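You operate a simulated robot arm through the tools that you are given. There is no shell and no other tool. Be economical: measure what you need, move in short steps, check, and stop when the job is done.

You run a simulated two-armed robot. Do the job below in one go: nothing can be reset, and whatever is moved stays where it is left.

## Task
On the table top, fold the dish cloth in half and then in half again.

Only the result counts: the job must be done as asked and must still hold three seconds after the hand-in. Knocking over, shifting, dropping, spilling or breaking anything else fails it. Flat cloth is picked up by pressing the open fingertips on it (5 to 10 N) and closing them slowly along it; thin cloth reads only 2 to 8 mm in the jaws.

## Robot
Two 7-joint arms with two-finger parallel grippers on one trunk, on a base that drives. Base frame: it is fixed to the floor where the robot stands at the start and does not move with it; the origin is under the middle of the robot, x ahead of it, y to its left, z up; the surface under the hand at the start is at about z = 750. Lengths are in mm, angles in degrees, forces in N, time in s.
The left shoulder is at the start at [101, 182, 940], the right one opposite. With the tool pointing down near the work surface each hand reaches from about 340 to 780 mm from the robot's upright axis, wherever it stands, measured 20 degrees to its own side. Places, roughly: table top [1100, -100, 800]. Payload 3.91 kg a hand.
The tool frame of a hand sits at the grasp point between the pads (the TCP): z along the fingers, y along the line on which they close. The tips reach 30 mm beyond it. The gripper opens to 110 mm. The fingers are 20 mm wide and 10 mm thick; the gripper's body (48 by 112 mm) begins 55 mm behind the TCP.
Orientation is told as [roll, pitch, yaw] about the base's x, y, z axes, in that order, counted from this pose: with the fingers straight down and closing along the base's y, the tool's x points along the base's -x, its y along +y and its z along -z.

## Interface
- The arms move only by the tool servo_tool. It takes "left_steps", "right_steps" or both (then of equal length, played together; a hand with none holds still); each is a list of rows, each a list of 2 entries, a list of its own where there are three numbers: the shift along the tool's x, y, z in mm, then the turn, a rotation vector about the tool's x, y, z in degrees. In form: [[[tx, ty, tz], [rx, ry, rz]], ...]. A call has 1 to 12 rows; each row is the pose to reach, as a shift and turn from the pose commanded when the call began, along the tool's axes at that moment. "left_grip" and "right_grip" are, for a hand that has rows, the gripper command, from -1 (fully open) to 1 (shut), values between in proportion, set as the call begins (left out, the last holds). Rows are played at 5 a second. More than 50 mm and 8.6 degrees between two rows, or a gripper value outside its range, and nothing of the call is played. A pose out of reach is approached as far as the arm can. The call stops where the force on the tool passes 40 N (or 10 N more than at its start, if that is more) or the arm is blocked; 0.2 s more then pass. Each finger travels about 72 mm/s and halts on what it meets, pressing with about 33 N; the grip force reading is that of the motor and also rises with nothing between the fingers. The clock runs only during rows and for 0.2 s after the last one: add rows that repeat a pose to give the fingers time. The reply holds the time, the measured pose of the TCP, the force on the tool along the base axes, the opening and the grip force, in the units named above and with some noise, with the torque about the TCP (base axes, N m) and any sound that the robot's microphone picked up.
- Cameras (640 x 400 px; columns grow to the right, rows downward): "scene" is now at [257.7, -12.3, 1105.2]; the picture's right is [-0.15, -0.99, 0.00], its down [-0.66, 0.10, -0.74] and it looks along [0.73, -0.11, -0.67] (base axes); focal length 214 px, centre (320, 200). "left" rides on the left gripper at [72, -17, -103] in its tool frame; the picture's right is [0.23, 0.97, 0.00], its down [-0.76, 0.18, -0.62] and it looks along [-0.61, 0.14, 0.78] (tool axes); focal length 222 px, centre (320, 200). "right" rides on the right gripper at [72, 17, -103] in its tool frame; the picture's right is [-0.23, 0.97, 0.00], its down [-0.76, -0.18, -0.62] and it looks along [-0.61, -0.14, 0.78] (tool axes); focal length 222 px, centre (320, 200). There is no depth. A picture from a camera that has moved, and an enlarged one, comes with that camera's place and axes in the base frame and with its lens.
- snapshot(camera): a new picture of that camera. It takes no simulated time.
- lift_body(by): slides the trunk up (or, below 0, down) by that many mm; the arms and the scene camera ride with it, the base frame stays. It gives what a move gives, with no picture.
- steer(legs): drives the robot by 1 to 6 legs, each [ahead, left, turn to the left] in mm, mm and degrees, along the robot's own axes; the way and the turn of a leg run together, so that a leg with both is an arc; at most 1500 mm and 180 degrees a leg. The arms and the cameras ride along, it lands a little off, and it stops where it bumps. It gives what a move gives.
- turn_head(pan, tilt): turns the head with the scene camera to pan (to the left, within 80 degrees either way) and tilt (down, from -29 to 69), counted from straight ahead of the robot. It gives what a move gives.
- enlarge(camera, box): a new picture of the part [left, top, right, bottom] of that camera's present view, enlarged. It takes no simulated time.
- finish_job(): hands the job in; it is judged then, once.

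Go step by step. Nothing tells you exact positions but the pictures and the camera data: compare them with the known pose of the tool, close in by small moves and look again before you grip or let go. The budget is 120 turns and 92 pictures, counting those below and the enlarged ones. Unless the task says otherwise, let go and move clear before handing in.

The tools are called after "Request:" as a command line: name --argument value ..., lists and objects as JSON in quotes. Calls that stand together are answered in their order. servo_tool: Moves the arms, as the interface text tells. Its arguments: {"type":"object","properties":{"left_steps":{"type":"array"},"left_grip":{"type":"number"},"right_steps":{"type":"array"},"right_grip":{"type":"number"}},"required":[]} The other tools are called the same way: lift_body (by) slides the trunk up or down; steer (legs) drives the base; turn_head (pan, tilt) turns the head that bears the scene camera; snapshot (camera) takes a picture; enlarge (camera, box) takes an enlarged picture of a part of a camera's view; finish_job () hands the job in.

At the start:

```text
time_s: 0.0
left_ee_pos: [519.9, 166.3, 992.8]
left_tool_rot: [0.0, 0.0, 0.1]
left_force: [-1.0, 0.2, 0.1]
left_torque: [0.0, -0.02, -0.03]
left_opening: 110.1
left_finger_force: 0.1
right_ee_pos: [546.0, -259.8, 937.9]
right_tool_rot: [0.1, 0.0, 0.0]
right_force: [-0.2, 0.2, 0.5]
right_torque: [-0.03, 0.02, -0.01]
right_opening: 110.1
right_finger_force: 0.1
trunk travel left (down, up): [-200.0, 314.0]
robot x, y, heading: [-5.1, 0.3, -0.2]
head pan, tilt: [-8.5, 42.1]
```

scene: 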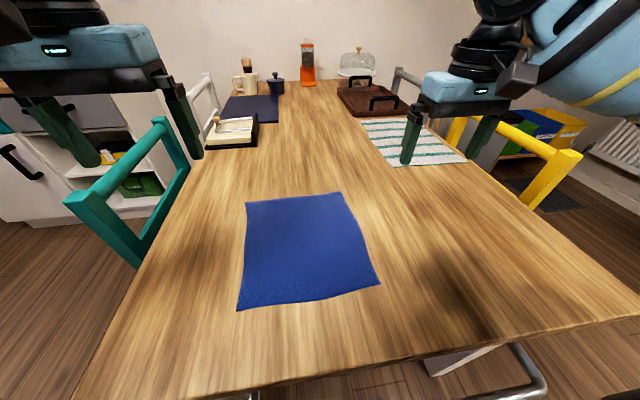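
right: 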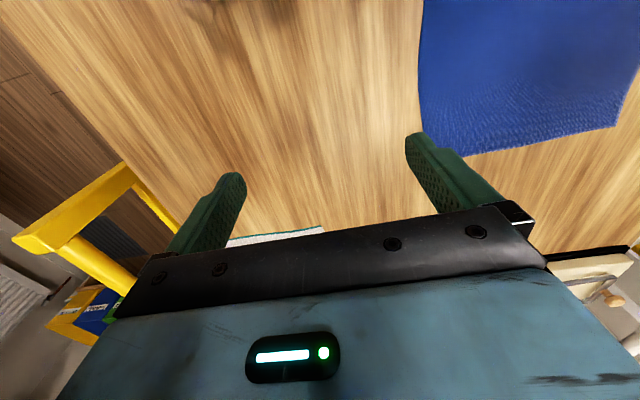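
left: 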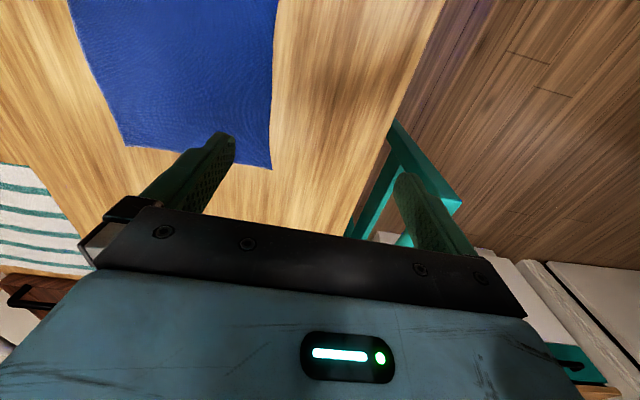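

I see a plain blue cloth on the table near me (about x 410–665, y −140–110) and a striped one farther right. I'll look closer before deciding which is the dish cloth.

Request:
enlarge --camera "scene" --box '[200, 30, 480, 205]'

Request:
enlarge --camera "scene" --box '[210, 175, 410, 325]'

```text
2.29 times, centred on (340, 118) of scene
camera zoom: at [257.7, -12.3, 1105.2], right [-0.15, -0.99, 0.0], down [-0.66, 0.1, -0.74], along [0.73, -0.11, -0.67], focal length 490 px, centre (274, 389)
```

zoom: 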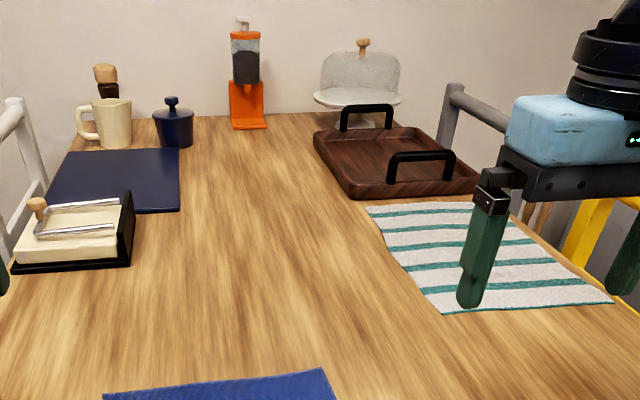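

```text
2.67 times, centred on (310, 250) of scene
camera zoom: at [257.7, -12.3, 1105.2], right [-0.15, -0.99, 0.0], down [-0.66, 0.1, -0.74], along [0.73, -0.11, -0.67], focal length 572 px, centre (347, 67)
```

zoom: 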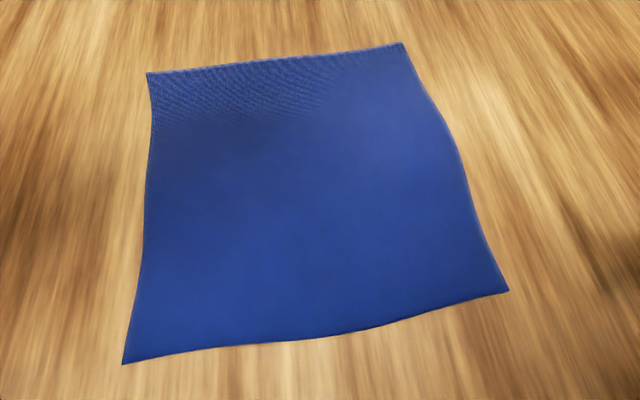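

I take the square plain blue cloth to be the dish cloth (the striped one is a tea towel and lies away). Plan: pinch both near corners with the two hands, fold to the far edge, then fold left over right. First I'll hover over the near corners with the fingers part open.

Request:
servo_tool --left_steps '[[[19, -20, 28], [0, 0, 0]], [[38, -40, 56], [0, 0, 0]], [[57, -60, 85], [0, 0, 0]], [[76, -80, 114], [0, 0, 0]], [[94, -98, 143], [0, 0, 0]], [[94, -98, 143], [0, 0, 0]]]' --right_steps '[[[23, 30, 18], [0, 0, 0]], [[46, 60, 36], [0, 0, 0]], [[69, 90, 54], [0, 0, 0]], [[92, 120, 72], [0, 0, 0]], [[114, 148, 88], [0, 0, 0]], [[114, 148, 88], [0, 0, 0]]]' --left_grip 0.4 --right_grip 0.4

Request:
turn_head --pan 0 --tilt 55

Request:
snapshot --camera "scene"

Request:
snapshot --camera "left"

Request:
snapshot --camera "right"

```text
time_s: 1.4
left_ee_pos: [424.2, 68.3, 848.7]
left_tool_rot: [-0.1, 0.0, 0.2]
left_force: [0.0, 0.4, -0.5]
left_torque: [0.01, 0.01, 0.01]
left_opening: 32.9
left_finger_force: 0.1
right_ee_pos: [430.8, -111.9, 847.2]
right_tool_rot: [-0.1, 0.0, 0.0]
right_force: [-1.1, 0.1, 0.0]
right_torque: [0.01, 0.01, 0.03]
right_opening: 33.0
right_finger_force: 0.0
trunk travel left (down, up): [-200.0, 314.0]
robot x, y, heading: [4.1, 1.7, -0.1]
head pan, tilt: [-8.5, 42.1]
```

```text
time_s: 2.1
left_ee_pos: [425.7, 67.9, 849.9]
left_tool_rot: [0.0, -0.1, 0.1]
left_force: [-0.8, -0.5, 0.1]
left_torque: [-0.01, 0.02, -0.01]
left_opening: 33.0
left_finger_force: 0.1
right_ee_pos: [431.7, -112.1, 848.5]
right_tool_rot: [0.0, 0.1, 0.0]
right_force: [0.1, -0.1, -0.1]
right_torque: [-0.01, 0.02, -0.01]
right_opening: 32.8
right_finger_force: 0.1
trunk travel left (down, up): [-200.0, 314.0]
robot x, y, heading: [-3.0, -2.2, -0.1]
head pan, tilt: [0.0, 55.0]
```

```text
86 pictures are left
camera scene: at [247.2, 0.0, 1087.7], right [0.0, -1.0, 0.0], down [-0.82, 0.0, -0.57], along [0.57, 0.0, -0.82], focal length 214 px, centre (320, 200)
```

scene: 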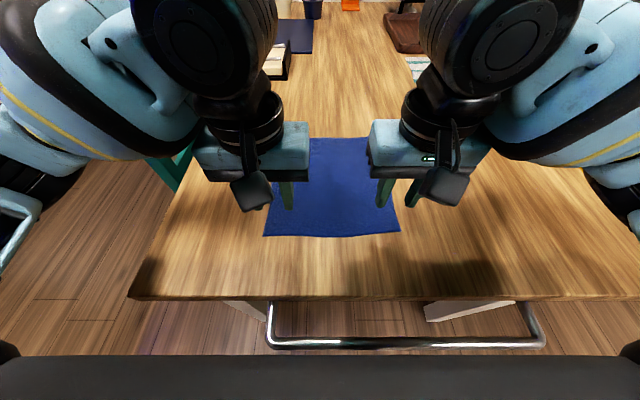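

```text
85 pictures are left
camera left: at [353.1, 52.0, 953.6], right [-0.23, 0.97, 0.0], down [0.76, 0.18, 0.62], along [0.61, 0.14, -0.78], focal length 222 px, centre (320, 200)
```

left: 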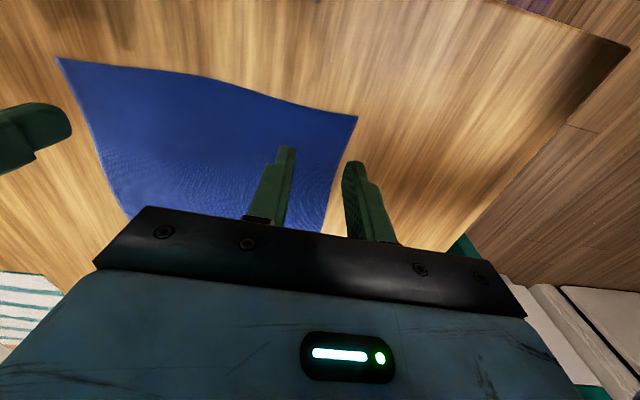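

```text
84 pictures are left
camera right: at [359.5, -95.4, 951.7], right [0.23, 0.97, 0.0], down [0.76, -0.18, 0.62], along [0.61, -0.14, -0.78], focal length 222 px, centre (320, 200)
```

right: 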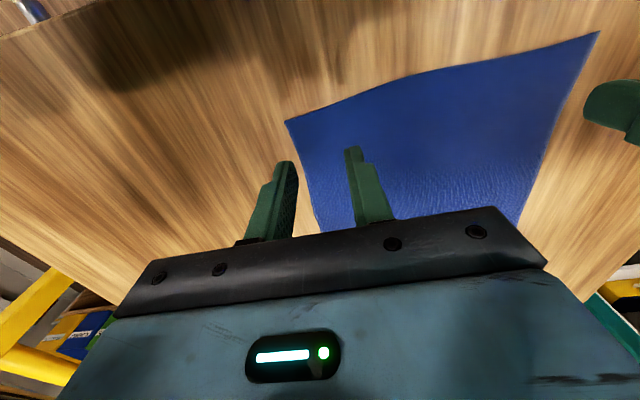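

Both hands hover over the near corners, which I measure at about (410, 99) and (418, −141), table z ≈ 750. I'll shift slightly inward and descend close to the surface.

Request:
servo_tool --left_steps '[[[0, -5, 30], [0, 0, 0]], [[0, -5, 55], [0, 0, 0]], [[0, -5, 62], [0, 0, 0]], [[0, -5, 66], [0, 0, 0]], [[0, -5, 66], [0, 0, 0]]]' --right_steps '[[[-5, 3, 30], [0, 0, 0]], [[-5, 3, 55], [0, 0, 0]], [[-5, 3, 61], [0, 0, 0]], [[-5, 3, 65], [0, 0, 0]], [[-5, 3, 65], [0, 0, 0]]]'

Request:
snapshot --camera "left"

Request:
snapshot --camera "right"

```text
time_s: 3.4
left_ee_pos: [425.6, 62.9, 781.8]
left_tool_rot: [-0.1, 0.0, 0.1]
left_force: [0.8, 0.0, 1.4]
left_torque: [0.02, -0.02, -0.01]
left_opening: 33.0
left_finger_force: 0.1
right_ee_pos: [438.9, -107.6, 783.6]
right_tool_rot: [0.0, 0.1, -0.1]
right_force: [0.1, 0.3, 0.3]
right_torque: [0.01, 0.03, 0.01]
right_opening: 32.9
right_finger_force: 0.1
trunk travel left (down, up): [-200.0, 314.0]
robot x, y, heading: [-1.0, -0.7, -0.0]
head pan, tilt: [0.0, 55.0]
```

```text
83 pictures are left
camera left: at [353.2, 46.8, 886.3], right [-0.23, 0.97, 0.0], down [0.76, 0.18, 0.62], along [0.61, 0.14, -0.78], focal length 222 px, centre (320, 200)
```

left: 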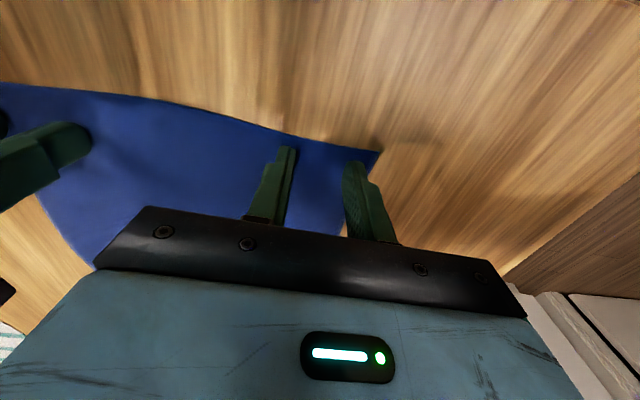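

```text
82 pictures are left
camera right: at [366.8, -90.0, 887.7], right [0.23, 0.97, 0.0], down [0.76, -0.18, 0.62], along [0.61, -0.14, -0.78], focal length 222 px, centre (320, 200)
```

right: 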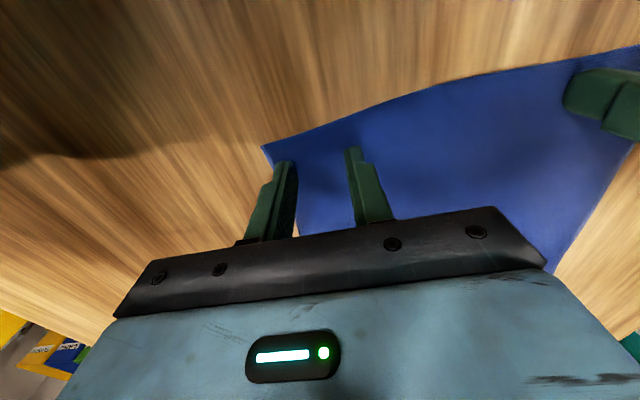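

Both fingertips are just above the cloth corners with both fingers on the cloth. I press down in small steps.

Request:
servo_tool --left_steps '[[[0, 0, 1], [0, 0, 0]], [[0, 0, 2.5], [0, 0, 0]], [[0, 0, 2.5], [0, 0, 0]]]' --right_steps '[[[0, 0, 2], [0, 0, 0]], [[0, 0, 4], [0, 0, 0]], [[0, 0, 4], [0, 0, 0]]]'

```text
time_s: 4.2
left_ee_pos: [424.4, 62.2, 780.9]
left_tool_rot: [-0.1, -0.2, 0.1]
left_force: [4.1, -3.9, 17.6]
left_torque: [-0.05, -0.09, 0.01]
left_opening: 33.1
left_finger_force: 0.0
right_ee_pos: [437.9, -107.6, 780.8]
right_tool_rot: [0.0, 0.0, 0.0]
right_force: [0.4, 2.7, 4.8]
right_torque: [0.08, -0.02, 0.0]
right_opening: 32.8
right_finger_force: 0.0
trunk travel left (down, up): [-200.0, 314.0]
robot x, y, heading: [-2.2, -1.1, -0.0]
head pan, tilt: [0.0, 55.0]
```

Contact: left 17.6 N, right 4.8 N. I ease the left a little and start closing slowly.

Request:
servo_tool --left_steps '[[[0, 0, -1.0], [0, 0, 0]], [[0, 0, -1.0], [0, 0, 0]]]' --right_steps '[[[0, 0, 0.3], [0, 0, 0]], [[0, 0, 0.3], [0, 0, 0]]]'

Request:
servo_tool --left_steps '[[[0, 0, 0], [0, 0, 0]], [[0, 0, 0], [0, 0, 0]]]' --right_steps '[[[0, 0, 0], [0, 0, 0]], [[0, 0, 0], [0, 0, 0]]]' --left_grip 0.55 --right_grip 0.55

Request:
snapshot --camera "left"

Request:
snapshot --camera "right"

```text
time_s: 4.8
left_ee_pos: [425.3, 63.2, 781.0]
left_tool_rot: [0.0, 0.0, 0.1]
left_force: [2.5, -2.1, 16.8]
left_torque: [-0.1, -0.13, 0.02]
left_opening: 33.1
left_finger_force: 0.6
right_ee_pos: [437.9, -107.3, 782.1]
right_tool_rot: [0.0, 0.0, -0.1]
right_force: [2.7, 1.9, 9.2]
right_torque: [0.02, -0.06, -0.01]
right_opening: 33.0
right_finger_force: 0.2
trunk travel left (down, up): [-200.0, 314.0]
robot x, y, heading: [0.2, 0.7, 0.1]
head pan, tilt: [0.0, 55.0]
```

```text
time_s: 5.3
left_ee_pos: [425.8, 63.1, 780.4]
left_tool_rot: [0.0, 0.1, 0.2]
left_force: [1.1, -1.1, 17.2]
left_torque: [-0.11, -0.1, 0.01]
left_opening: 24.3
left_finger_force: 0.1
right_ee_pos: [437.8, -107.2, 780.5]
right_tool_rot: [-0.1, 0.0, 0.0]
right_force: [0.2, 0.3, 10.6]
right_torque: [-0.01, -0.03, 0.01]
right_opening: 23.7
right_finger_force: 0.0
trunk travel left (down, up): [-200.0, 314.0]
robot x, y, heading: [2.5, 0.2, -0.3]
head pan, tilt: [0.0, 55.0]
```

```text
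81 pictures are left
camera left: at [352.3, 47.2, 885.8], right [-0.23, 0.97, 0.0], down [0.76, 0.18, 0.62], along [0.61, 0.14, -0.78], focal length 222 px, centre (320, 200)
```

left: 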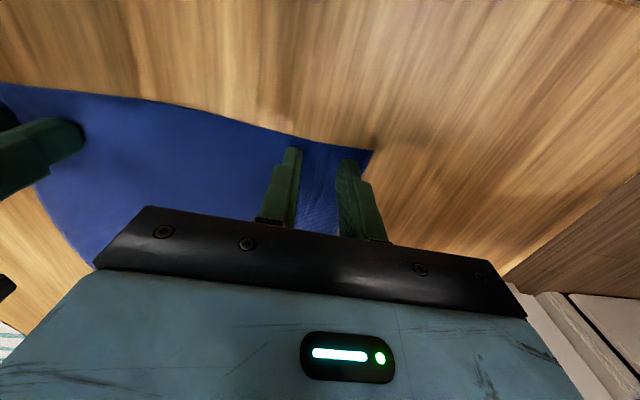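

```text
80 pictures are left
camera right: at [365.5, -90.8, 885.6], right [0.23, 0.97, 0.0], down [0.76, -0.18, 0.62], along [0.61, -0.14, -0.78], focal length 222 px, centre (320, 200)
```

right: 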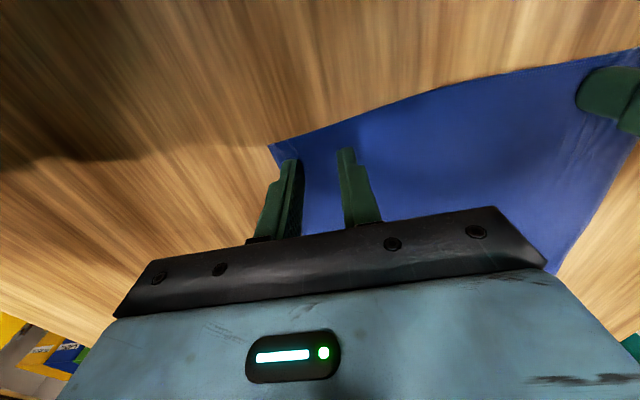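

The corners are being drawn inward with the fingers, so the cloth is gathering. I keep closing slowly, easing the left a bit.

Request:
servo_tool --left_steps '[[[0, 0, -0.8], [0, 0, 0]], [[0, 0, -0.8], [0, 0, 0]]]' --right_steps '[[[0, 0, 0], [0, 0, 0]], [[0, 0, 0], [0, 0, 0]]]' --left_grip 0.68 --right_grip 0.68

Request:
servo_tool --left_steps '[[[0, 0, 0], [0, 0, 0]], [[0, 0, 0], [0, 0, 0]]]' --right_steps '[[[0, 0, 0], [0, 0, 0]], [[0, 0, 0], [0, 0, 0]]]' --left_grip 0.8 --right_grip 0.8

Request:
servo_tool --left_steps '[[[0, 0, 0], [0, 0, 0]], [[0, 0, 0], [0, 0, 0]]]' --right_steps '[[[0, 0, 0], [0, 0, 0]], [[0, 0, 0], [0, 0, 0]]]' --left_grip 0.9 --right_grip 0.9

Request:
servo_tool --left_steps '[[[0, 0, 0], [0, 0, 0]], [[0, 0, 0], [0, 0, 0]]]' --right_steps '[[[0, 0, 0], [0, 0, 0]], [[0, 0, 0], [0, 0, 0]]]' --left_grip 1 --right_grip 1

Request:
snapshot --camera "left"

Request:
snapshot --camera "right"

```text
time_s: 6.0
left_ee_pos: [423.8, 63.7, 781.8]
left_tool_rot: [0.1, -0.1, 0.0]
left_force: [0.9, -0.1, 4.5]
left_torque: [0.02, -0.04, 0.02]
left_opening: 17.4
left_finger_force: 0.0
right_ee_pos: [437.8, -106.7, 781.8]
right_tool_rot: [0.0, -0.1, 0.1]
right_force: [-2.3, -0.7, 15.4]
right_torque: [-0.04, 0.09, 0.01]
right_opening: 16.2
right_finger_force: 0.0
trunk travel left (down, up): [-200.0, 314.0]
robot x, y, heading: [2.9, 0.4, -0.1]
head pan, tilt: [0.0, 55.0]
```

```text
time_s: 6.5
left_ee_pos: [424.8, 62.6, 781.4]
left_tool_rot: [-0.1, 0.1, 0.1]
left_force: [-0.6, 0.1, 1.3]
left_torque: [-0.04, 0.0, -0.01]
left_opening: 10.4
left_finger_force: 0.0
right_ee_pos: [439.0, -108.3, 782.0]
right_tool_rot: [0.1, -0.1, -0.1]
right_force: [-0.2, 0.4, 16.9]
right_torque: [-0.04, 0.04, 0.04]
right_opening: 10.0
right_finger_force: 0.2
trunk travel left (down, up): [-200.0, 314.0]
robot x, y, heading: [-3.8, -2.7, -0.2]
head pan, tilt: [0.0, 55.0]
```

```text
time_s: 7.2
left_ee_pos: [424.3, 62.9, 781.8]
left_tool_rot: [0.0, 0.0, 0.1]
left_force: [0.2, -0.3, 0.4]
left_torque: [-0.02, 0.01, -0.01]
left_opening: 5.5
left_finger_force: 0.1
right_ee_pos: [438.1, -107.9, 781.4]
right_tool_rot: [0.0, -0.1, -0.1]
right_force: [0.1, 0.6, 19.3]
right_torque: [-0.04, 0.01, -0.01]
right_opening: 3.2
right_finger_force: 0.0
trunk travel left (down, up): [-200.0, 314.0]
robot x, y, heading: [3.0, -0.2, -0.1]
head pan, tilt: [0.0, 55.0]
```

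```text
time_s: 7.8
left_ee_pos: [424.5, 63.0, 781.8]
left_tool_rot: [0.0, 0.0, 0.1]
left_force: [0.3, 0.4, 0.0]
left_torque: [0.0, 0.0, 0.0]
left_opening: 0.3
left_finger_force: 33.5
right_ee_pos: [438.0, -107.1, 782.1]
right_tool_rot: [0.1, 0.0, -0.1]
right_force: [0.6, -0.2, 19.7]
right_torque: [0.02, -0.02, -0.03]
right_opening: 0.1
right_finger_force: 33.2
trunk travel left (down, up): [-200.0, 314.0]
robot x, y, heading: [-0.9, -1.4, 0.2]
head pan, tilt: [0.0, 55.0]
```

```text
79 pictures are left
camera left: at [352.4, 47.0, 886.6], right [-0.23, 0.97, 0.0], down [0.76, 0.18, 0.62], along [0.61, 0.14, -0.78], focal length 222 px, centre (320, 200)
```

left: 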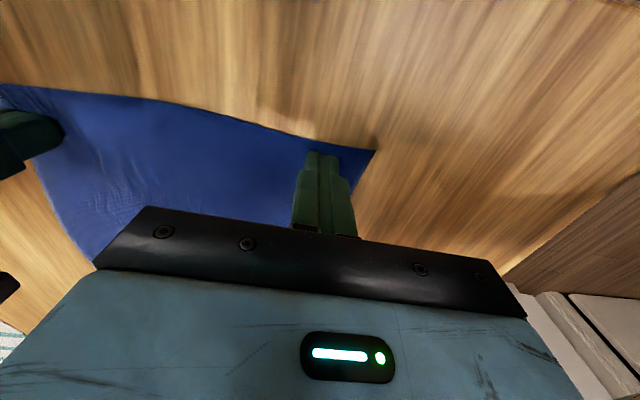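

```text
78 pictures are left
camera right: at [365.9, -90.5, 885.5], right [0.23, 0.97, 0.0], down [0.76, -0.18, 0.62], along [0.61, -0.14, -0.78], focal length 222 px, centre (320, 200)
```

right: 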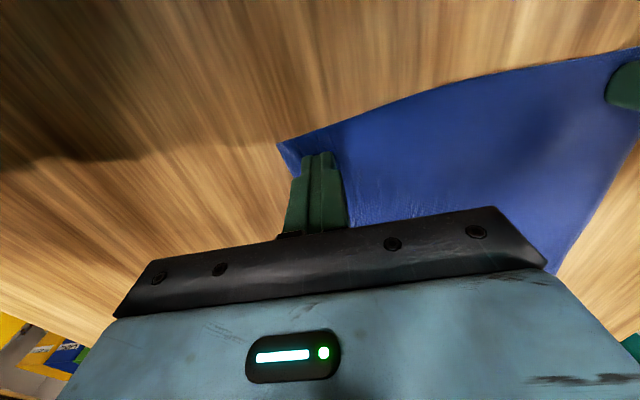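

The fingers slipped off the ridge (openings read 0), as the left lost pressure and the right pressed too hard. I'll lift, reopen, and try again holding 5–10 N.

Request:
servo_tool --left_steps '[[[0, 0, -10], [0, 0, 0]], [[0, 0, -10], [0, 0, 0]], [[0, 0, -10], [0, 0, 0]]]' --right_steps '[[[0, 0, -10], [0, 0, 0]], [[0, 0, -10], [0, 0, 0]], [[0, 0, -10], [0, 0, 0]]]' --left_grip 0.3 --right_grip 0.3

Request:
snapshot --camera "left"

Request:
snapshot --camera "right"

```text
time_s: 8.6
left_ee_pos: [426.5, 61.3, 793.0]
left_tool_rot: [-0.1, -0.1, 0.1]
left_force: [-0.9, 0.0, 0.8]
left_torque: [-0.02, 0.02, 0.0]
left_opening: 38.5
left_finger_force: 0.0
right_ee_pos: [438.9, -109.4, 789.5]
right_tool_rot: [0.0, -0.1, 0.0]
right_force: [0.4, -0.1, 0.5]
right_torque: [0.04, 0.0, 0.01]
right_opening: 38.3
right_finger_force: 0.1
trunk travel left (down, up): [-200.0, 314.0]
robot x, y, heading: [1.9, 0.9, 0.0]
head pan, tilt: [0.0, 55.0]
```

```text
77 pictures are left
camera left: at [354.2, 46.3, 896.6], right [-0.23, 0.97, 0.0], down [0.76, 0.18, 0.62], along [0.61, 0.14, -0.78], focal length 222 px, centre (320, 200)
```

left: 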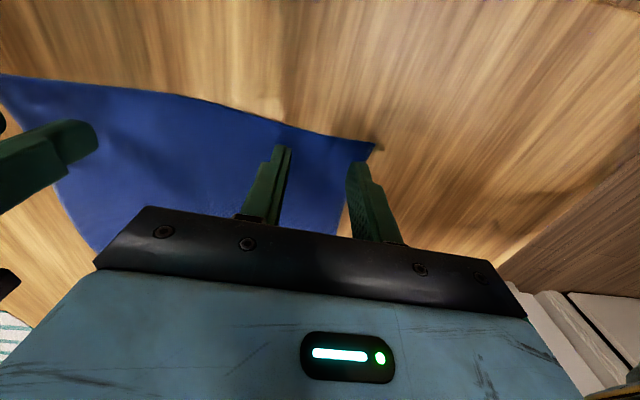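

```text
76 pictures are left
camera right: at [366.8, -91.4, 894.6], right [0.23, 0.97, 0.0], down [0.76, -0.18, 0.62], along [0.61, -0.14, -0.78], focal length 222 px, centre (320, 200)
```

right: 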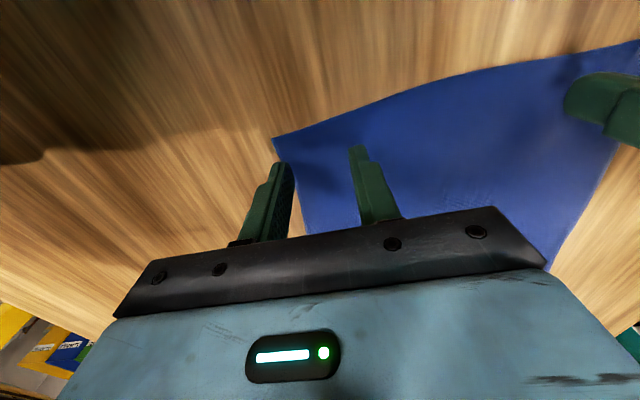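

Cloth still lies flat; corners at about (412, 100) and (420, −136). I shift both hands 7 mm inward and press again.

Request:
servo_tool --left_steps '[[[0, -7, 4], [0, 0, 0]], [[0, -7, 9.5], [0, 0, 0]], [[0, -7, 11], [0, 0, 0]], [[0, -7, 11], [0, 0, 0]]]' --right_steps '[[[0, 7, 4], [0, 0, 0]], [[0, 7, 8], [0, 0, 0]], [[0, 7, 9.5], [0, 0, 0]], [[0, 7, 9.5], [0, 0, 0]]]'

```text
time_s: 9.6
left_ee_pos: [425.6, 55.5, 781.2]
left_tool_rot: [0.0, 0.0, 0.1]
left_force: [0.4, 0.8, 3.6]
left_torque: [0.01, -0.02, 0.0]
left_opening: 38.5
left_finger_force: 0.0
right_ee_pos: [438.7, -101.0, 782.2]
right_tool_rot: [0.0, -0.1, -0.1]
right_force: [1.4, -0.5, 4.7]
right_torque: [-0.02, -0.03, 0.01]
right_opening: 38.4
right_finger_force: 0.0
trunk travel left (down, up): [-200.0, 314.0]
robot x, y, heading: [0.2, -1.6, 0.1]
head pan, tilt: [0.0, 55.0]
```

Request:
servo_tool --left_steps '[[[0, 0, 0.4], [0, 0, 0]], [[0, 0, 0.4], [0, 0, 0]]]' --right_steps '[[[0, 0, 0.3], [0, 0, 0]], [[0, 0, 0.3], [0, 0, 0]]]' --left_grip 0.36 --right_grip 0.36

Request:
servo_tool --left_steps '[[[0, 0, 0], [0, 0, 0]]]' --right_steps '[[[0, 0, 0], [0, 0, 0]]]' --left_grip 0.42 --right_grip 0.42

Request:
servo_tool --left_steps '[[[0, 0, 0], [0, 0, 0]]]' --right_steps '[[[0, 0, 0], [0, 0, 0]]]' --left_grip 0.48 --right_grip 0.48

Request:
servo_tool --left_steps '[[[0, 0, 0], [0, 0, 0]]]' --right_steps '[[[0, 0, 0], [0, 0, 0]]]' --left_grip 0.54 --right_grip 0.54

Request:
enlarge --camera "left" --box '[220, 100, 440, 240]'

Request:
enlarge --camera "right" --box '[220, 100, 440, 240]'

```text
time_s: 10.2
left_ee_pos: [426.1, 55.9, 782.3]
left_tool_rot: [0.0, 0.0, 0.1]
left_force: [-0.7, -2.2, 6.5]
left_torque: [-0.01, 0.01, -0.01]
left_opening: 34.6
left_finger_force: 0.0
right_ee_pos: [437.5, -101.2, 782.1]
right_tool_rot: [0.1, -0.1, 0.0]
right_force: [1.3, 1.4, 9.2]
right_torque: [0.01, -0.04, -0.05]
right_opening: 34.7
right_finger_force: 0.1
trunk travel left (down, up): [-200.0, 314.0]
robot x, y, heading: [-0.6, -2.2, -0.0]
head pan, tilt: [0.0, 55.0]
```

```text
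time_s: 10.6
left_ee_pos: [425.6, 55.3, 781.1]
left_tool_rot: [0.0, 0.0, 0.0]
left_force: [0.3, -0.8, 6.6]
left_torque: [-0.04, -0.03, -0.03]
left_opening: 31.3
left_finger_force: 0.1
right_ee_pos: [438.8, -100.3, 781.0]
right_tool_rot: [0.1, -0.1, 0.0]
right_force: [0.8, 0.6, 10.8]
right_torque: [0.03, 0.01, -0.02]
right_opening: 31.4
right_finger_force: 0.1
trunk travel left (down, up): [-200.0, 314.0]
robot x, y, heading: [0.7, 1.0, -0.2]
head pan, tilt: [0.0, 55.0]
```

```text
time_s: 10.9
left_ee_pos: [425.8, 56.4, 781.7]
left_tool_rot: [0.0, 0.0, 0.1]
left_force: [1.2, 0.2, 7.4]
left_torque: [-0.02, -0.03, -0.02]
left_opening: 28.0
left_finger_force: 0.0
right_ee_pos: [437.6, -101.1, 782.0]
right_tool_rot: [0.0, -0.2, 0.0]
right_force: [1.4, 0.6, 11.6]
right_torque: [0.07, 0.02, -0.02]
right_opening: 28.2
right_finger_force: 0.1
trunk travel left (down, up): [-200.0, 314.0]
robot x, y, heading: [-2.6, 1.0, -0.0]
head pan, tilt: [0.0, 55.0]
```

```text
time_s: 11.3
left_ee_pos: [425.7, 54.6, 781.4]
left_tool_rot: [-0.1, 0.1, 0.1]
left_force: [1.7, 0.3, 6.7]
left_torque: [-0.02, 0.0, 0.03]
left_opening: 24.9
left_finger_force: 0.0
right_ee_pos: [438.4, -101.8, 781.5]
right_tool_rot: [0.0, -0.2, 0.1]
right_force: [0.8, 0.6, 13.0]
right_torque: [0.05, -0.02, 0.01]
right_opening: 25.9
right_finger_force: 1.2
trunk travel left (down, up): [-200.0, 314.0]
robot x, y, heading: [-1.1, 3.0, -0.0]
head pan, tilt: [0.0, 55.0]
```

```text
2.86 times, centred on (330, 170) of left
camera zoom: at [353.5, 40.1, 886.0], right [-0.23, 0.97, 0.0], down [0.76, 0.18, 0.62], along [0.61, 0.14, -0.78], focal length 635 px, centre (291, 286)
```

zoom: 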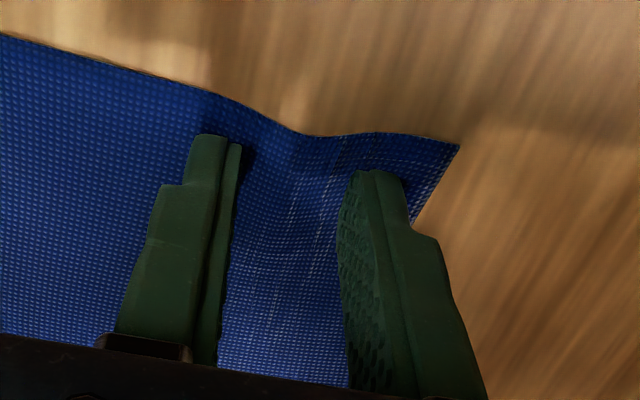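

```text
2.86 times, centred on (330, 170) of right
camera zoom: at [365.9, -84.4, 885.6], right [0.23, 0.97, 0.0], down [0.76, -0.18, 0.62], along [0.61, -0.14, -0.78], focal length 635 px, centre (291, 286)
```

zoom: 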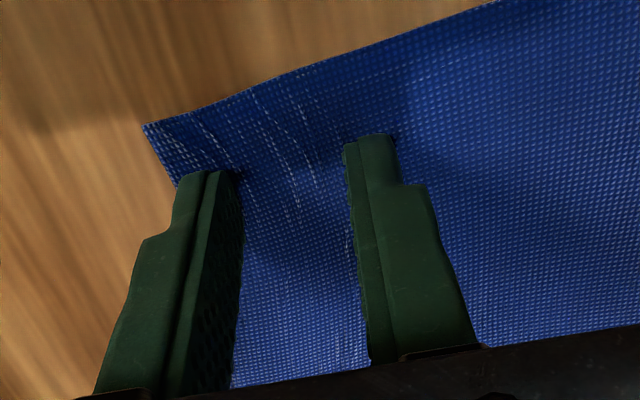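

Ridges are clearly rising between the fingers on both sides. I continue closing slowly, easing the right slightly.

Request:
servo_tool --left_steps '[[[0, 0, 0], [0, 0, 0]]]' --right_steps '[[[0, 0, -0.3], [0, 0, 0]]]' --left_grip 0.6 --right_grip 0.6

Request:
servo_tool --left_steps '[[[0, 0, 0], [0, 0, 0]]]' --right_steps '[[[0, 0, -0.2], [0, 0, 0]]]' --left_grip 0.66 --right_grip 0.66

Request:
servo_tool --left_steps '[[[0, 0, 0], [0, 0, 0]]]' --right_steps '[[[0, 0, -0.1], [0, 0, 0]]]' --left_grip 0.72 --right_grip 0.72

Request:
enlarge --camera "left" --box '[220, 100, 440, 240]'

Request:
enlarge --camera "right" --box '[220, 100, 440, 240]'

```text
time_s: 11.8
left_ee_pos: [427.4, 56.9, 781.3]
left_tool_rot: [0.0, 0.0, 0.1]
left_force: [-0.3, -0.4, 9.5]
left_torque: [0.0, 0.02, 0.02]
left_opening: 21.5
left_finger_force: 0.0
right_ee_pos: [437.3, -101.1, 781.3]
right_tool_rot: [0.0, 0.0, -0.1]
right_force: [1.0, -0.6, 9.0]
right_torque: [0.0, 0.0, 0.0]
right_opening: 20.9
right_finger_force: 0.0
trunk travel left (down, up): [-200.0, 314.0]
robot x, y, heading: [0.6, 1.1, 0.0]
head pan, tilt: [0.0, 55.0]
```

```text
time_s: 12.2
left_ee_pos: [425.8, 56.3, 781.0]
left_tool_rot: [0.0, 0.0, 0.1]
left_force: [-0.9, -0.4, 9.7]
left_torque: [0.02, 0.02, -0.01]
left_opening: 18.5
left_finger_force: 0.0
right_ee_pos: [437.4, -101.7, 782.6]
right_tool_rot: [-0.1, -0.1, 0.0]
right_force: [0.7, 0.1, 3.7]
right_torque: [-0.01, -0.03, -0.01]
right_opening: 18.4
right_finger_force: 0.0
trunk travel left (down, up): [-200.0, 314.0]
robot x, y, heading: [-0.5, 1.7, 0.0]
head pan, tilt: [0.0, 55.0]
```

```text
time_s: 12.6
left_ee_pos: [425.5, 56.2, 781.3]
left_tool_rot: [-0.1, 0.1, 0.1]
left_force: [-1.5, -0.6, 10.0]
left_torque: [0.01, -0.02, 0.01]
left_opening: 15.2
left_finger_force: 0.0
right_ee_pos: [437.2, -101.5, 781.7]
right_tool_rot: [0.1, 0.0, 0.0]
right_force: [-0.1, -0.2, 0.8]
right_torque: [0.01, 0.01, 0.01]
right_opening: 15.2
right_finger_force: 0.0
trunk travel left (down, up): [-200.0, 314.0]
robot x, y, heading: [-0.5, -1.6, -0.0]
head pan, tilt: [0.0, 55.0]
```

```text
2.86 times, centred on (330, 170) of left
camera zoom: at [353.6, 39.9, 885.9], right [-0.23, 0.97, 0.0], down [0.76, 0.18, 0.62], along [0.61, 0.14, -0.78], focal length 635 px, centre (291, 286)
```

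zoom: 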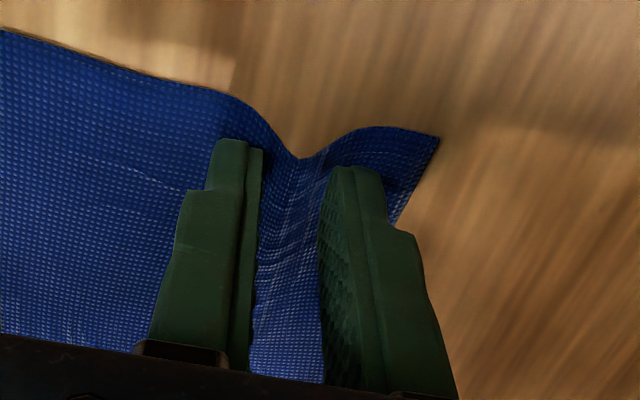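

```text
2.86 times, centred on (330, 170) of right
camera zoom: at [365.2, -84.3, 886.2], right [0.23, 0.97, 0.0], down [0.76, -0.18, 0.62], along [0.61, -0.14, -0.78], focal length 635 px, centre (291, 286)
```

zoom: 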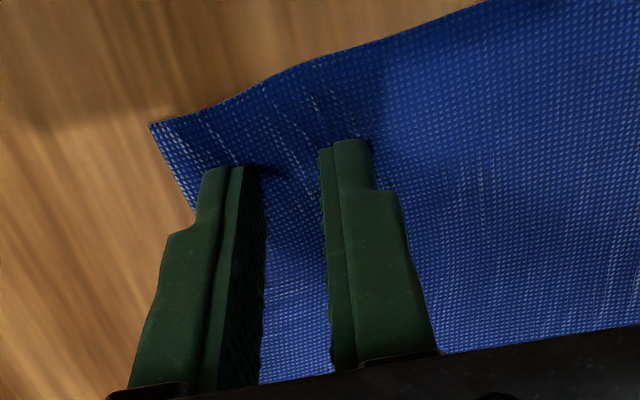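

Left ridge is excellent; right lost pressure and will be redone. I finish the left pinch first.

Request:
servo_tool --left_steps '[[[0, 0, 0], [0, 0, 0]]]' --left_grip 0.78

Request:
servo_tool --left_steps '[[[0, 0, 0], [0, 0, 0]]]' --left_grip 0.84

Request:
servo_tool --left_steps '[[[0, 0, 0], [0, 0, 0]]]' --left_grip 0.9

Request:
servo_tool --left_steps '[[[0, 0, 0], [0, 0, 0]], [[0, 0, 0], [0, 0, 0]]]' --left_grip 1

Request:
enlarge --camera "left" --box '[220, 100, 440, 240]'

Request:
servo_tool --right_steps '[[[0, 0, -8], [0, 0, 0]], [[0, 0, -8], [0, 0, 0]]]' --right_grip 0.3

Request:
snapshot --camera "right"

```text
time_s: 12.9
left_ee_pos: [426.1, 55.8, 782.0]
left_tool_rot: [-0.1, 0.0, 0.1]
left_force: [-0.7, 0.3, 12.6]
left_torque: [-0.02, 0.01, 0.0]
left_opening: 12.4
left_finger_force: 0.0
right_ee_pos: [437.3, -101.1, 782.0]
right_tool_rot: [0.0, 0.1, 0.0]
right_force: [-0.9, -0.1, 1.5]
right_torque: [-0.02, 0.02, -0.01]
right_opening: 15.5
right_finger_force: 0.1
trunk travel left (down, up): [-200.0, 314.0]
robot x, y, heading: [-2.1, -2.5, 0.0]
head pan, tilt: [0.0, 55.0]
```

```text
time_s: 13.3
left_ee_pos: [425.0, 55.9, 782.1]
left_tool_rot: [0.1, 0.1, 0.1]
left_force: [-1.3, 0.2, 12.8]
left_torque: [0.03, -0.02, 0.04]
left_opening: 9.5
left_finger_force: 1.0
right_ee_pos: [438.1, -102.3, 782.3]
right_tool_rot: [0.0, 0.0, 0.0]
right_force: [0.1, 0.5, -0.5]
right_torque: [0.0, 0.02, 0.0]
right_opening: 15.5
right_finger_force: 0.1
trunk travel left (down, up): [-200.0, 314.0]
robot x, y, heading: [2.0, 1.0, 0.1]
head pan, tilt: [0.0, 55.0]
```

```text
time_s: 13.8
left_ee_pos: [425.4, 54.6, 782.0]
left_tool_rot: [-0.1, 0.0, 0.2]
left_force: [-0.7, 0.0, 12.0]
left_torque: [-0.01, -0.03, 0.01]
left_opening: 4.8
left_finger_force: 0.0
right_ee_pos: [437.4, -100.9, 781.7]
right_tool_rot: [-0.1, 0.0, 0.0]
right_force: [0.3, -0.4, -0.1]
right_torque: [-0.02, 0.01, -0.01]
right_opening: 15.4
right_finger_force: 0.1
trunk travel left (down, up): [-200.0, 314.0]
robot x, y, heading: [1.3, -2.8, -0.2]
head pan, tilt: [0.0, 55.0]
```

```text
time_s: 14.3
left_ee_pos: [425.9, 55.7, 781.5]
left_tool_rot: [0.1, 0.1, 0.1]
left_force: [-0.7, -0.3, 13.2]
left_torque: [-0.05, -0.04, -0.02]
left_opening: 0.0
left_finger_force: 32.8
right_ee_pos: [437.1, -102.0, 782.4]
right_tool_rot: [0.0, -0.1, 0.0]
right_force: [-0.1, -0.3, -0.2]
right_torque: [0.02, 0.01, 0.01]
right_opening: 15.3
right_finger_force: 0.1
trunk travel left (down, up): [-200.0, 314.0]
robot x, y, heading: [-3.4, -1.7, 0.1]
head pan, tilt: [0.0, 55.0]
```

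```text
2.86 times, centred on (330, 170) of left
camera zoom: at [353.6, 39.9, 885.9], right [-0.23, 0.97, 0.0], down [0.76, 0.18, 0.62], along [0.61, 0.14, -0.78], focal length 635 px, centre (291, 286)
```

zoom: 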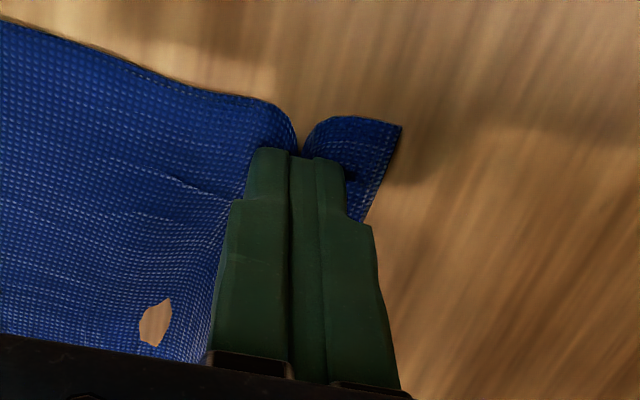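

```text
time_s: 14.9
left_ee_pos: [425.3, 55.0, 781.7]
left_tool_rot: [0.0, -0.1, 0.1]
left_force: [0.0, -0.4, 14.6]
left_torque: [-0.04, -0.06, -0.01]
left_opening: 0.1
left_finger_force: 33.2
right_ee_pos: [437.3, -102.1, 790.3]
right_tool_rot: [0.0, 0.0, 0.0]
right_force: [0.6, 0.1, -0.6]
right_torque: [0.0, 0.0, 0.05]
right_opening: 38.7
right_finger_force: 0.0
trunk travel left (down, up): [-200.0, 314.0]
robot x, y, heading: [-0.3, -2.3, 0.3]
head pan, tilt: [0.0, 55.0]
```

```text
70 pictures are left
camera right: at [365.5, -84.1, 894.3], right [0.23, 0.97, 0.0], down [0.76, -0.18, 0.62], along [0.61, -0.14, -0.78], focal length 222 px, centre (320, 200)
```

right: 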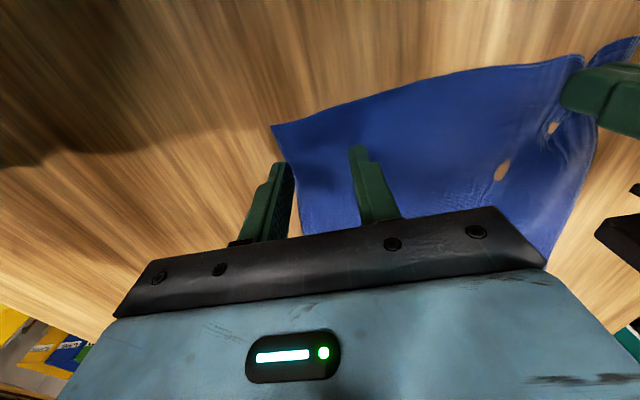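

The left looks pinched though the opening reads 0. I lift the left a little to test the hold.

Request:
servo_tool --left_steps '[[[0, 0, -6], [0, 0, 0]], [[0, 0, -12], [0, 0, 0]], [[0, 0, -20], [0, 0, 0]], [[0, 0, -20], [0, 0, 0]]]'

Request:
snapshot --camera "right"

Request:
snapshot --camera "left"

```text
time_s: 15.9
left_ee_pos: [424.6, 54.7, 802.0]
left_tool_rot: [0.1, 0.1, 0.1]
left_force: [1.1, -0.1, 1.0]
left_torque: [-0.01, 0.01, 0.0]
left_opening: 0.0
left_finger_force: 32.6
right_ee_pos: [437.6, -100.8, 789.9]
right_tool_rot: [0.0, 0.0, 0.0]
right_force: [0.1, 0.0, 0.1]
right_torque: [0.01, 0.0, -0.03]
right_opening: 38.7
right_finger_force: 0.1
trunk travel left (down, up): [-200.0, 314.0]
robot x, y, heading: [0.5, 1.7, 0.1]
head pan, tilt: [0.0, 55.0]
```

```text
69 pictures are left
camera right: at [366.1, -84.0, 894.0], right [0.23, 0.97, 0.0], down [0.76, -0.18, 0.62], along [0.61, -0.14, -0.78], focal length 222 px, centre (320, 200)
```

right: 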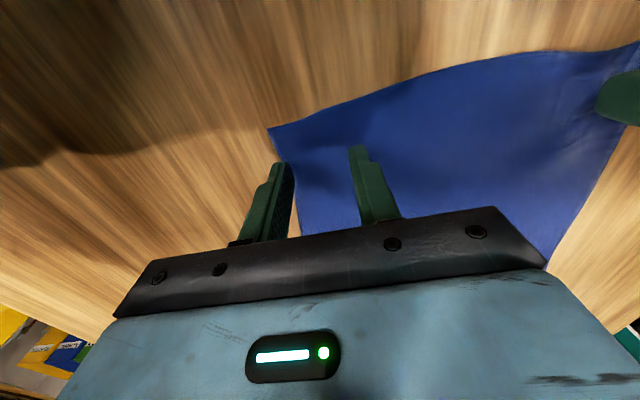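

```text
68 pictures are left
camera left: at [352.4, 40.0, 905.5], right [-0.23, 0.97, 0.0], down [0.76, 0.18, 0.62], along [0.61, 0.14, -0.78], focal length 222 px, centre (320, 200)
```

left: 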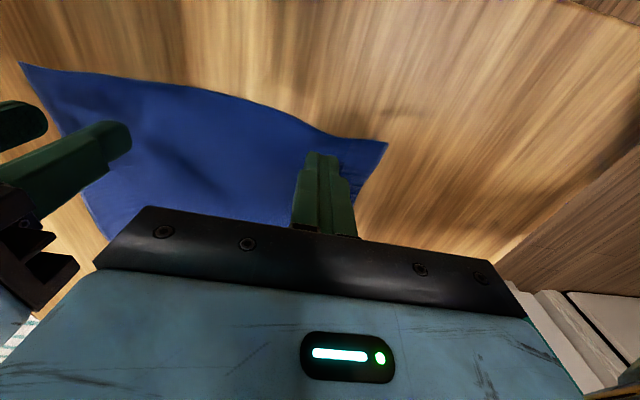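

The ridge squeezed out. I'll gather more cloth by starting much wider (70 mm) and pressing at steady force.

Request:
servo_tool --left_steps '[[[0, -7, 0], [0, 0, 0]], [[0, -7, 0], [0, 0, 0]], [[0, -7, 10], [0, 0, 0]], [[0, -7, 18], [0, 0, 0]], [[0, -7, 19.8], [0, 0, 0]], [[0, -7, 19.8], [0, 0, 0]]]' --right_steps '[[[5, 15, 0], [0, 0, 0]], [[5, 15, 0], [0, 0, 0]], [[5, 15, 0], [0, 0, 0]], [[5, 15, 6], [0, 0, 0]], [[5, 15, 8.2], [0, 0, 0]], [[5, 15, 8.2], [0, 0, 0]]]' --left_grip -0.27 --right_grip -0.27

Request:
snapshot --camera "left"

Request:
snapshot --camera "right"

```text
time_s: 17.4
left_ee_pos: [425.5, 48.9, 780.9]
left_tool_rot: [0.1, -0.1, 0.1]
left_force: [0.1, 1.9, 8.5]
left_torque: [0.05, -0.01, 0.03]
left_opening: 70.0
left_finger_force: 0.3
right_ee_pos: [432.1, -88.0, 783.0]
right_tool_rot: [0.0, -0.1, 0.0]
right_force: [-0.2, 0.1, -0.3]
right_torque: [0.0, 0.01, 0.0]
right_opening: 69.9
right_finger_force: 0.1
trunk travel left (down, up): [-200.0, 314.0]
robot x, y, heading: [-0.2, -1.1, -0.5]
head pan, tilt: [0.0, 55.0]
```

```text
67 pictures are left
camera left: at [352.7, 33.5, 885.9], right [-0.23, 0.97, 0.0], down [0.76, 0.18, 0.62], along [0.61, 0.14, -0.78], focal length 222 px, centre (320, 200)
```

left: 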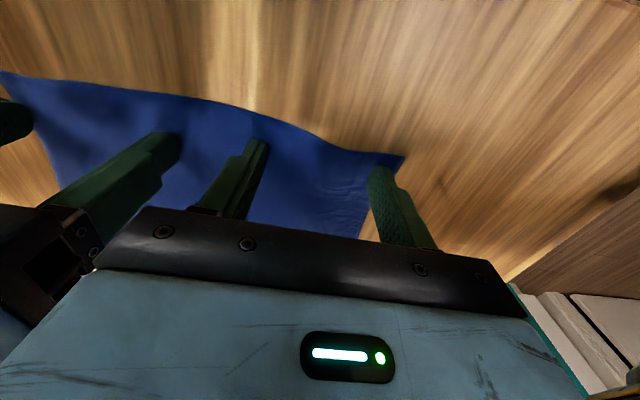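

```text
66 pictures are left
camera right: at [360.3, -69.5, 886.9], right [0.23, 0.97, 0.0], down [0.76, -0.18, 0.62], along [0.61, -0.14, -0.78], focal length 222 px, centre (320, 200)
```

right: 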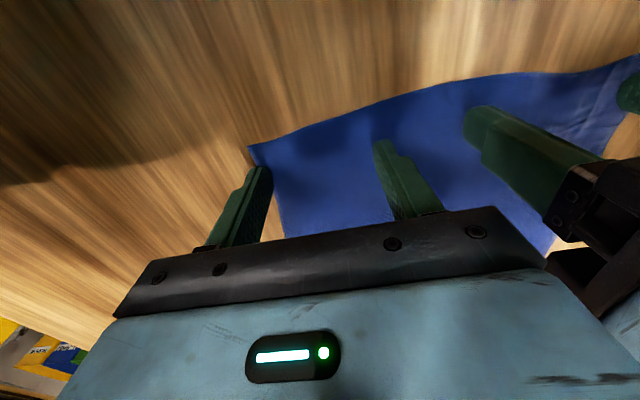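

Left is well placed at 8.5 N; the right outer finger sits right at the cloth's edge, so I narrow it a little, shift inward, and press.

Request:
servo_tool --right_steps '[[[0, 4, -3], [0, 0, 0]], [[0, 4, 0], [0, 0, 0]], [[0, 4, 1.2], [0, 0, 0]], [[0, 4, 1.2], [0, 0, 0]]]' --right_grip -0.12

Request:
servo_tool --left_steps '[[[0, 0, 0], [0, 0, 0]]]' --left_grip -0.2

Request:
servo_tool --left_steps '[[[0, 0, 0], [0, 0, 0]]]' --left_grip -0.12

```text
time_s: 18.4
left_ee_pos: [424.6, 49.4, 782.1]
left_tool_rot: [0.0, -0.1, 0.0]
left_force: [3.0, 2.1, 13.0]
left_torque: [0.08, -0.06, -0.03]
left_opening: 69.9
left_finger_force: 0.1
right_ee_pos: [433.3, -83.2, 780.9]
right_tool_rot: [-0.1, 0.0, 0.0]
right_force: [1.7, -0.2, 6.7]
right_torque: [-0.06, -0.02, 0.05]
right_opening: 61.7
right_finger_force: 0.1
trunk travel left (down, up): [-200.0, 314.0]
robot x, y, heading: [-0.5, 1.1, 0.1]
head pan, tilt: [0.0, 55.0]
```

```text
time_s: 18.8
left_ee_pos: [424.7, 47.9, 780.3]
left_tool_rot: [-0.1, 0.0, 0.1]
left_force: [1.2, -1.3, 13.5]
left_torque: [0.07, -0.02, 0.0]
left_opening: 65.8
left_finger_force: 0.0
right_ee_pos: [432.5, -82.0, 780.6]
right_tool_rot: [0.2, -0.1, 0.0]
right_force: [2.9, 1.6, 8.8]
right_torque: [-0.05, -0.04, -0.02]
right_opening: 61.7
right_finger_force: 0.6
trunk travel left (down, up): [-200.0, 314.0]
robot x, y, heading: [0.5, -6.0, 0.0]
head pan, tilt: [0.0, 55.0]
```

```text
time_s: 19.1
left_ee_pos: [424.7, 50.0, 781.9]
left_tool_rot: [-0.1, -0.1, 0.1]
left_force: [1.9, -2.9, 13.3]
left_torque: [0.01, -0.04, 0.03]
left_opening: 61.9
left_finger_force: 0.5
right_ee_pos: [432.9, -81.9, 781.7]
right_tool_rot: [0.1, -0.1, -0.1]
right_force: [2.1, 3.4, 11.1]
right_torque: [-0.02, -0.04, 0.02]
right_opening: 61.7
right_finger_force: 0.5
trunk travel left (down, up): [-200.0, 314.0]
robot x, y, heading: [-2.8, 2.4, -0.1]
head pan, tilt: [0.0, 55.0]
```

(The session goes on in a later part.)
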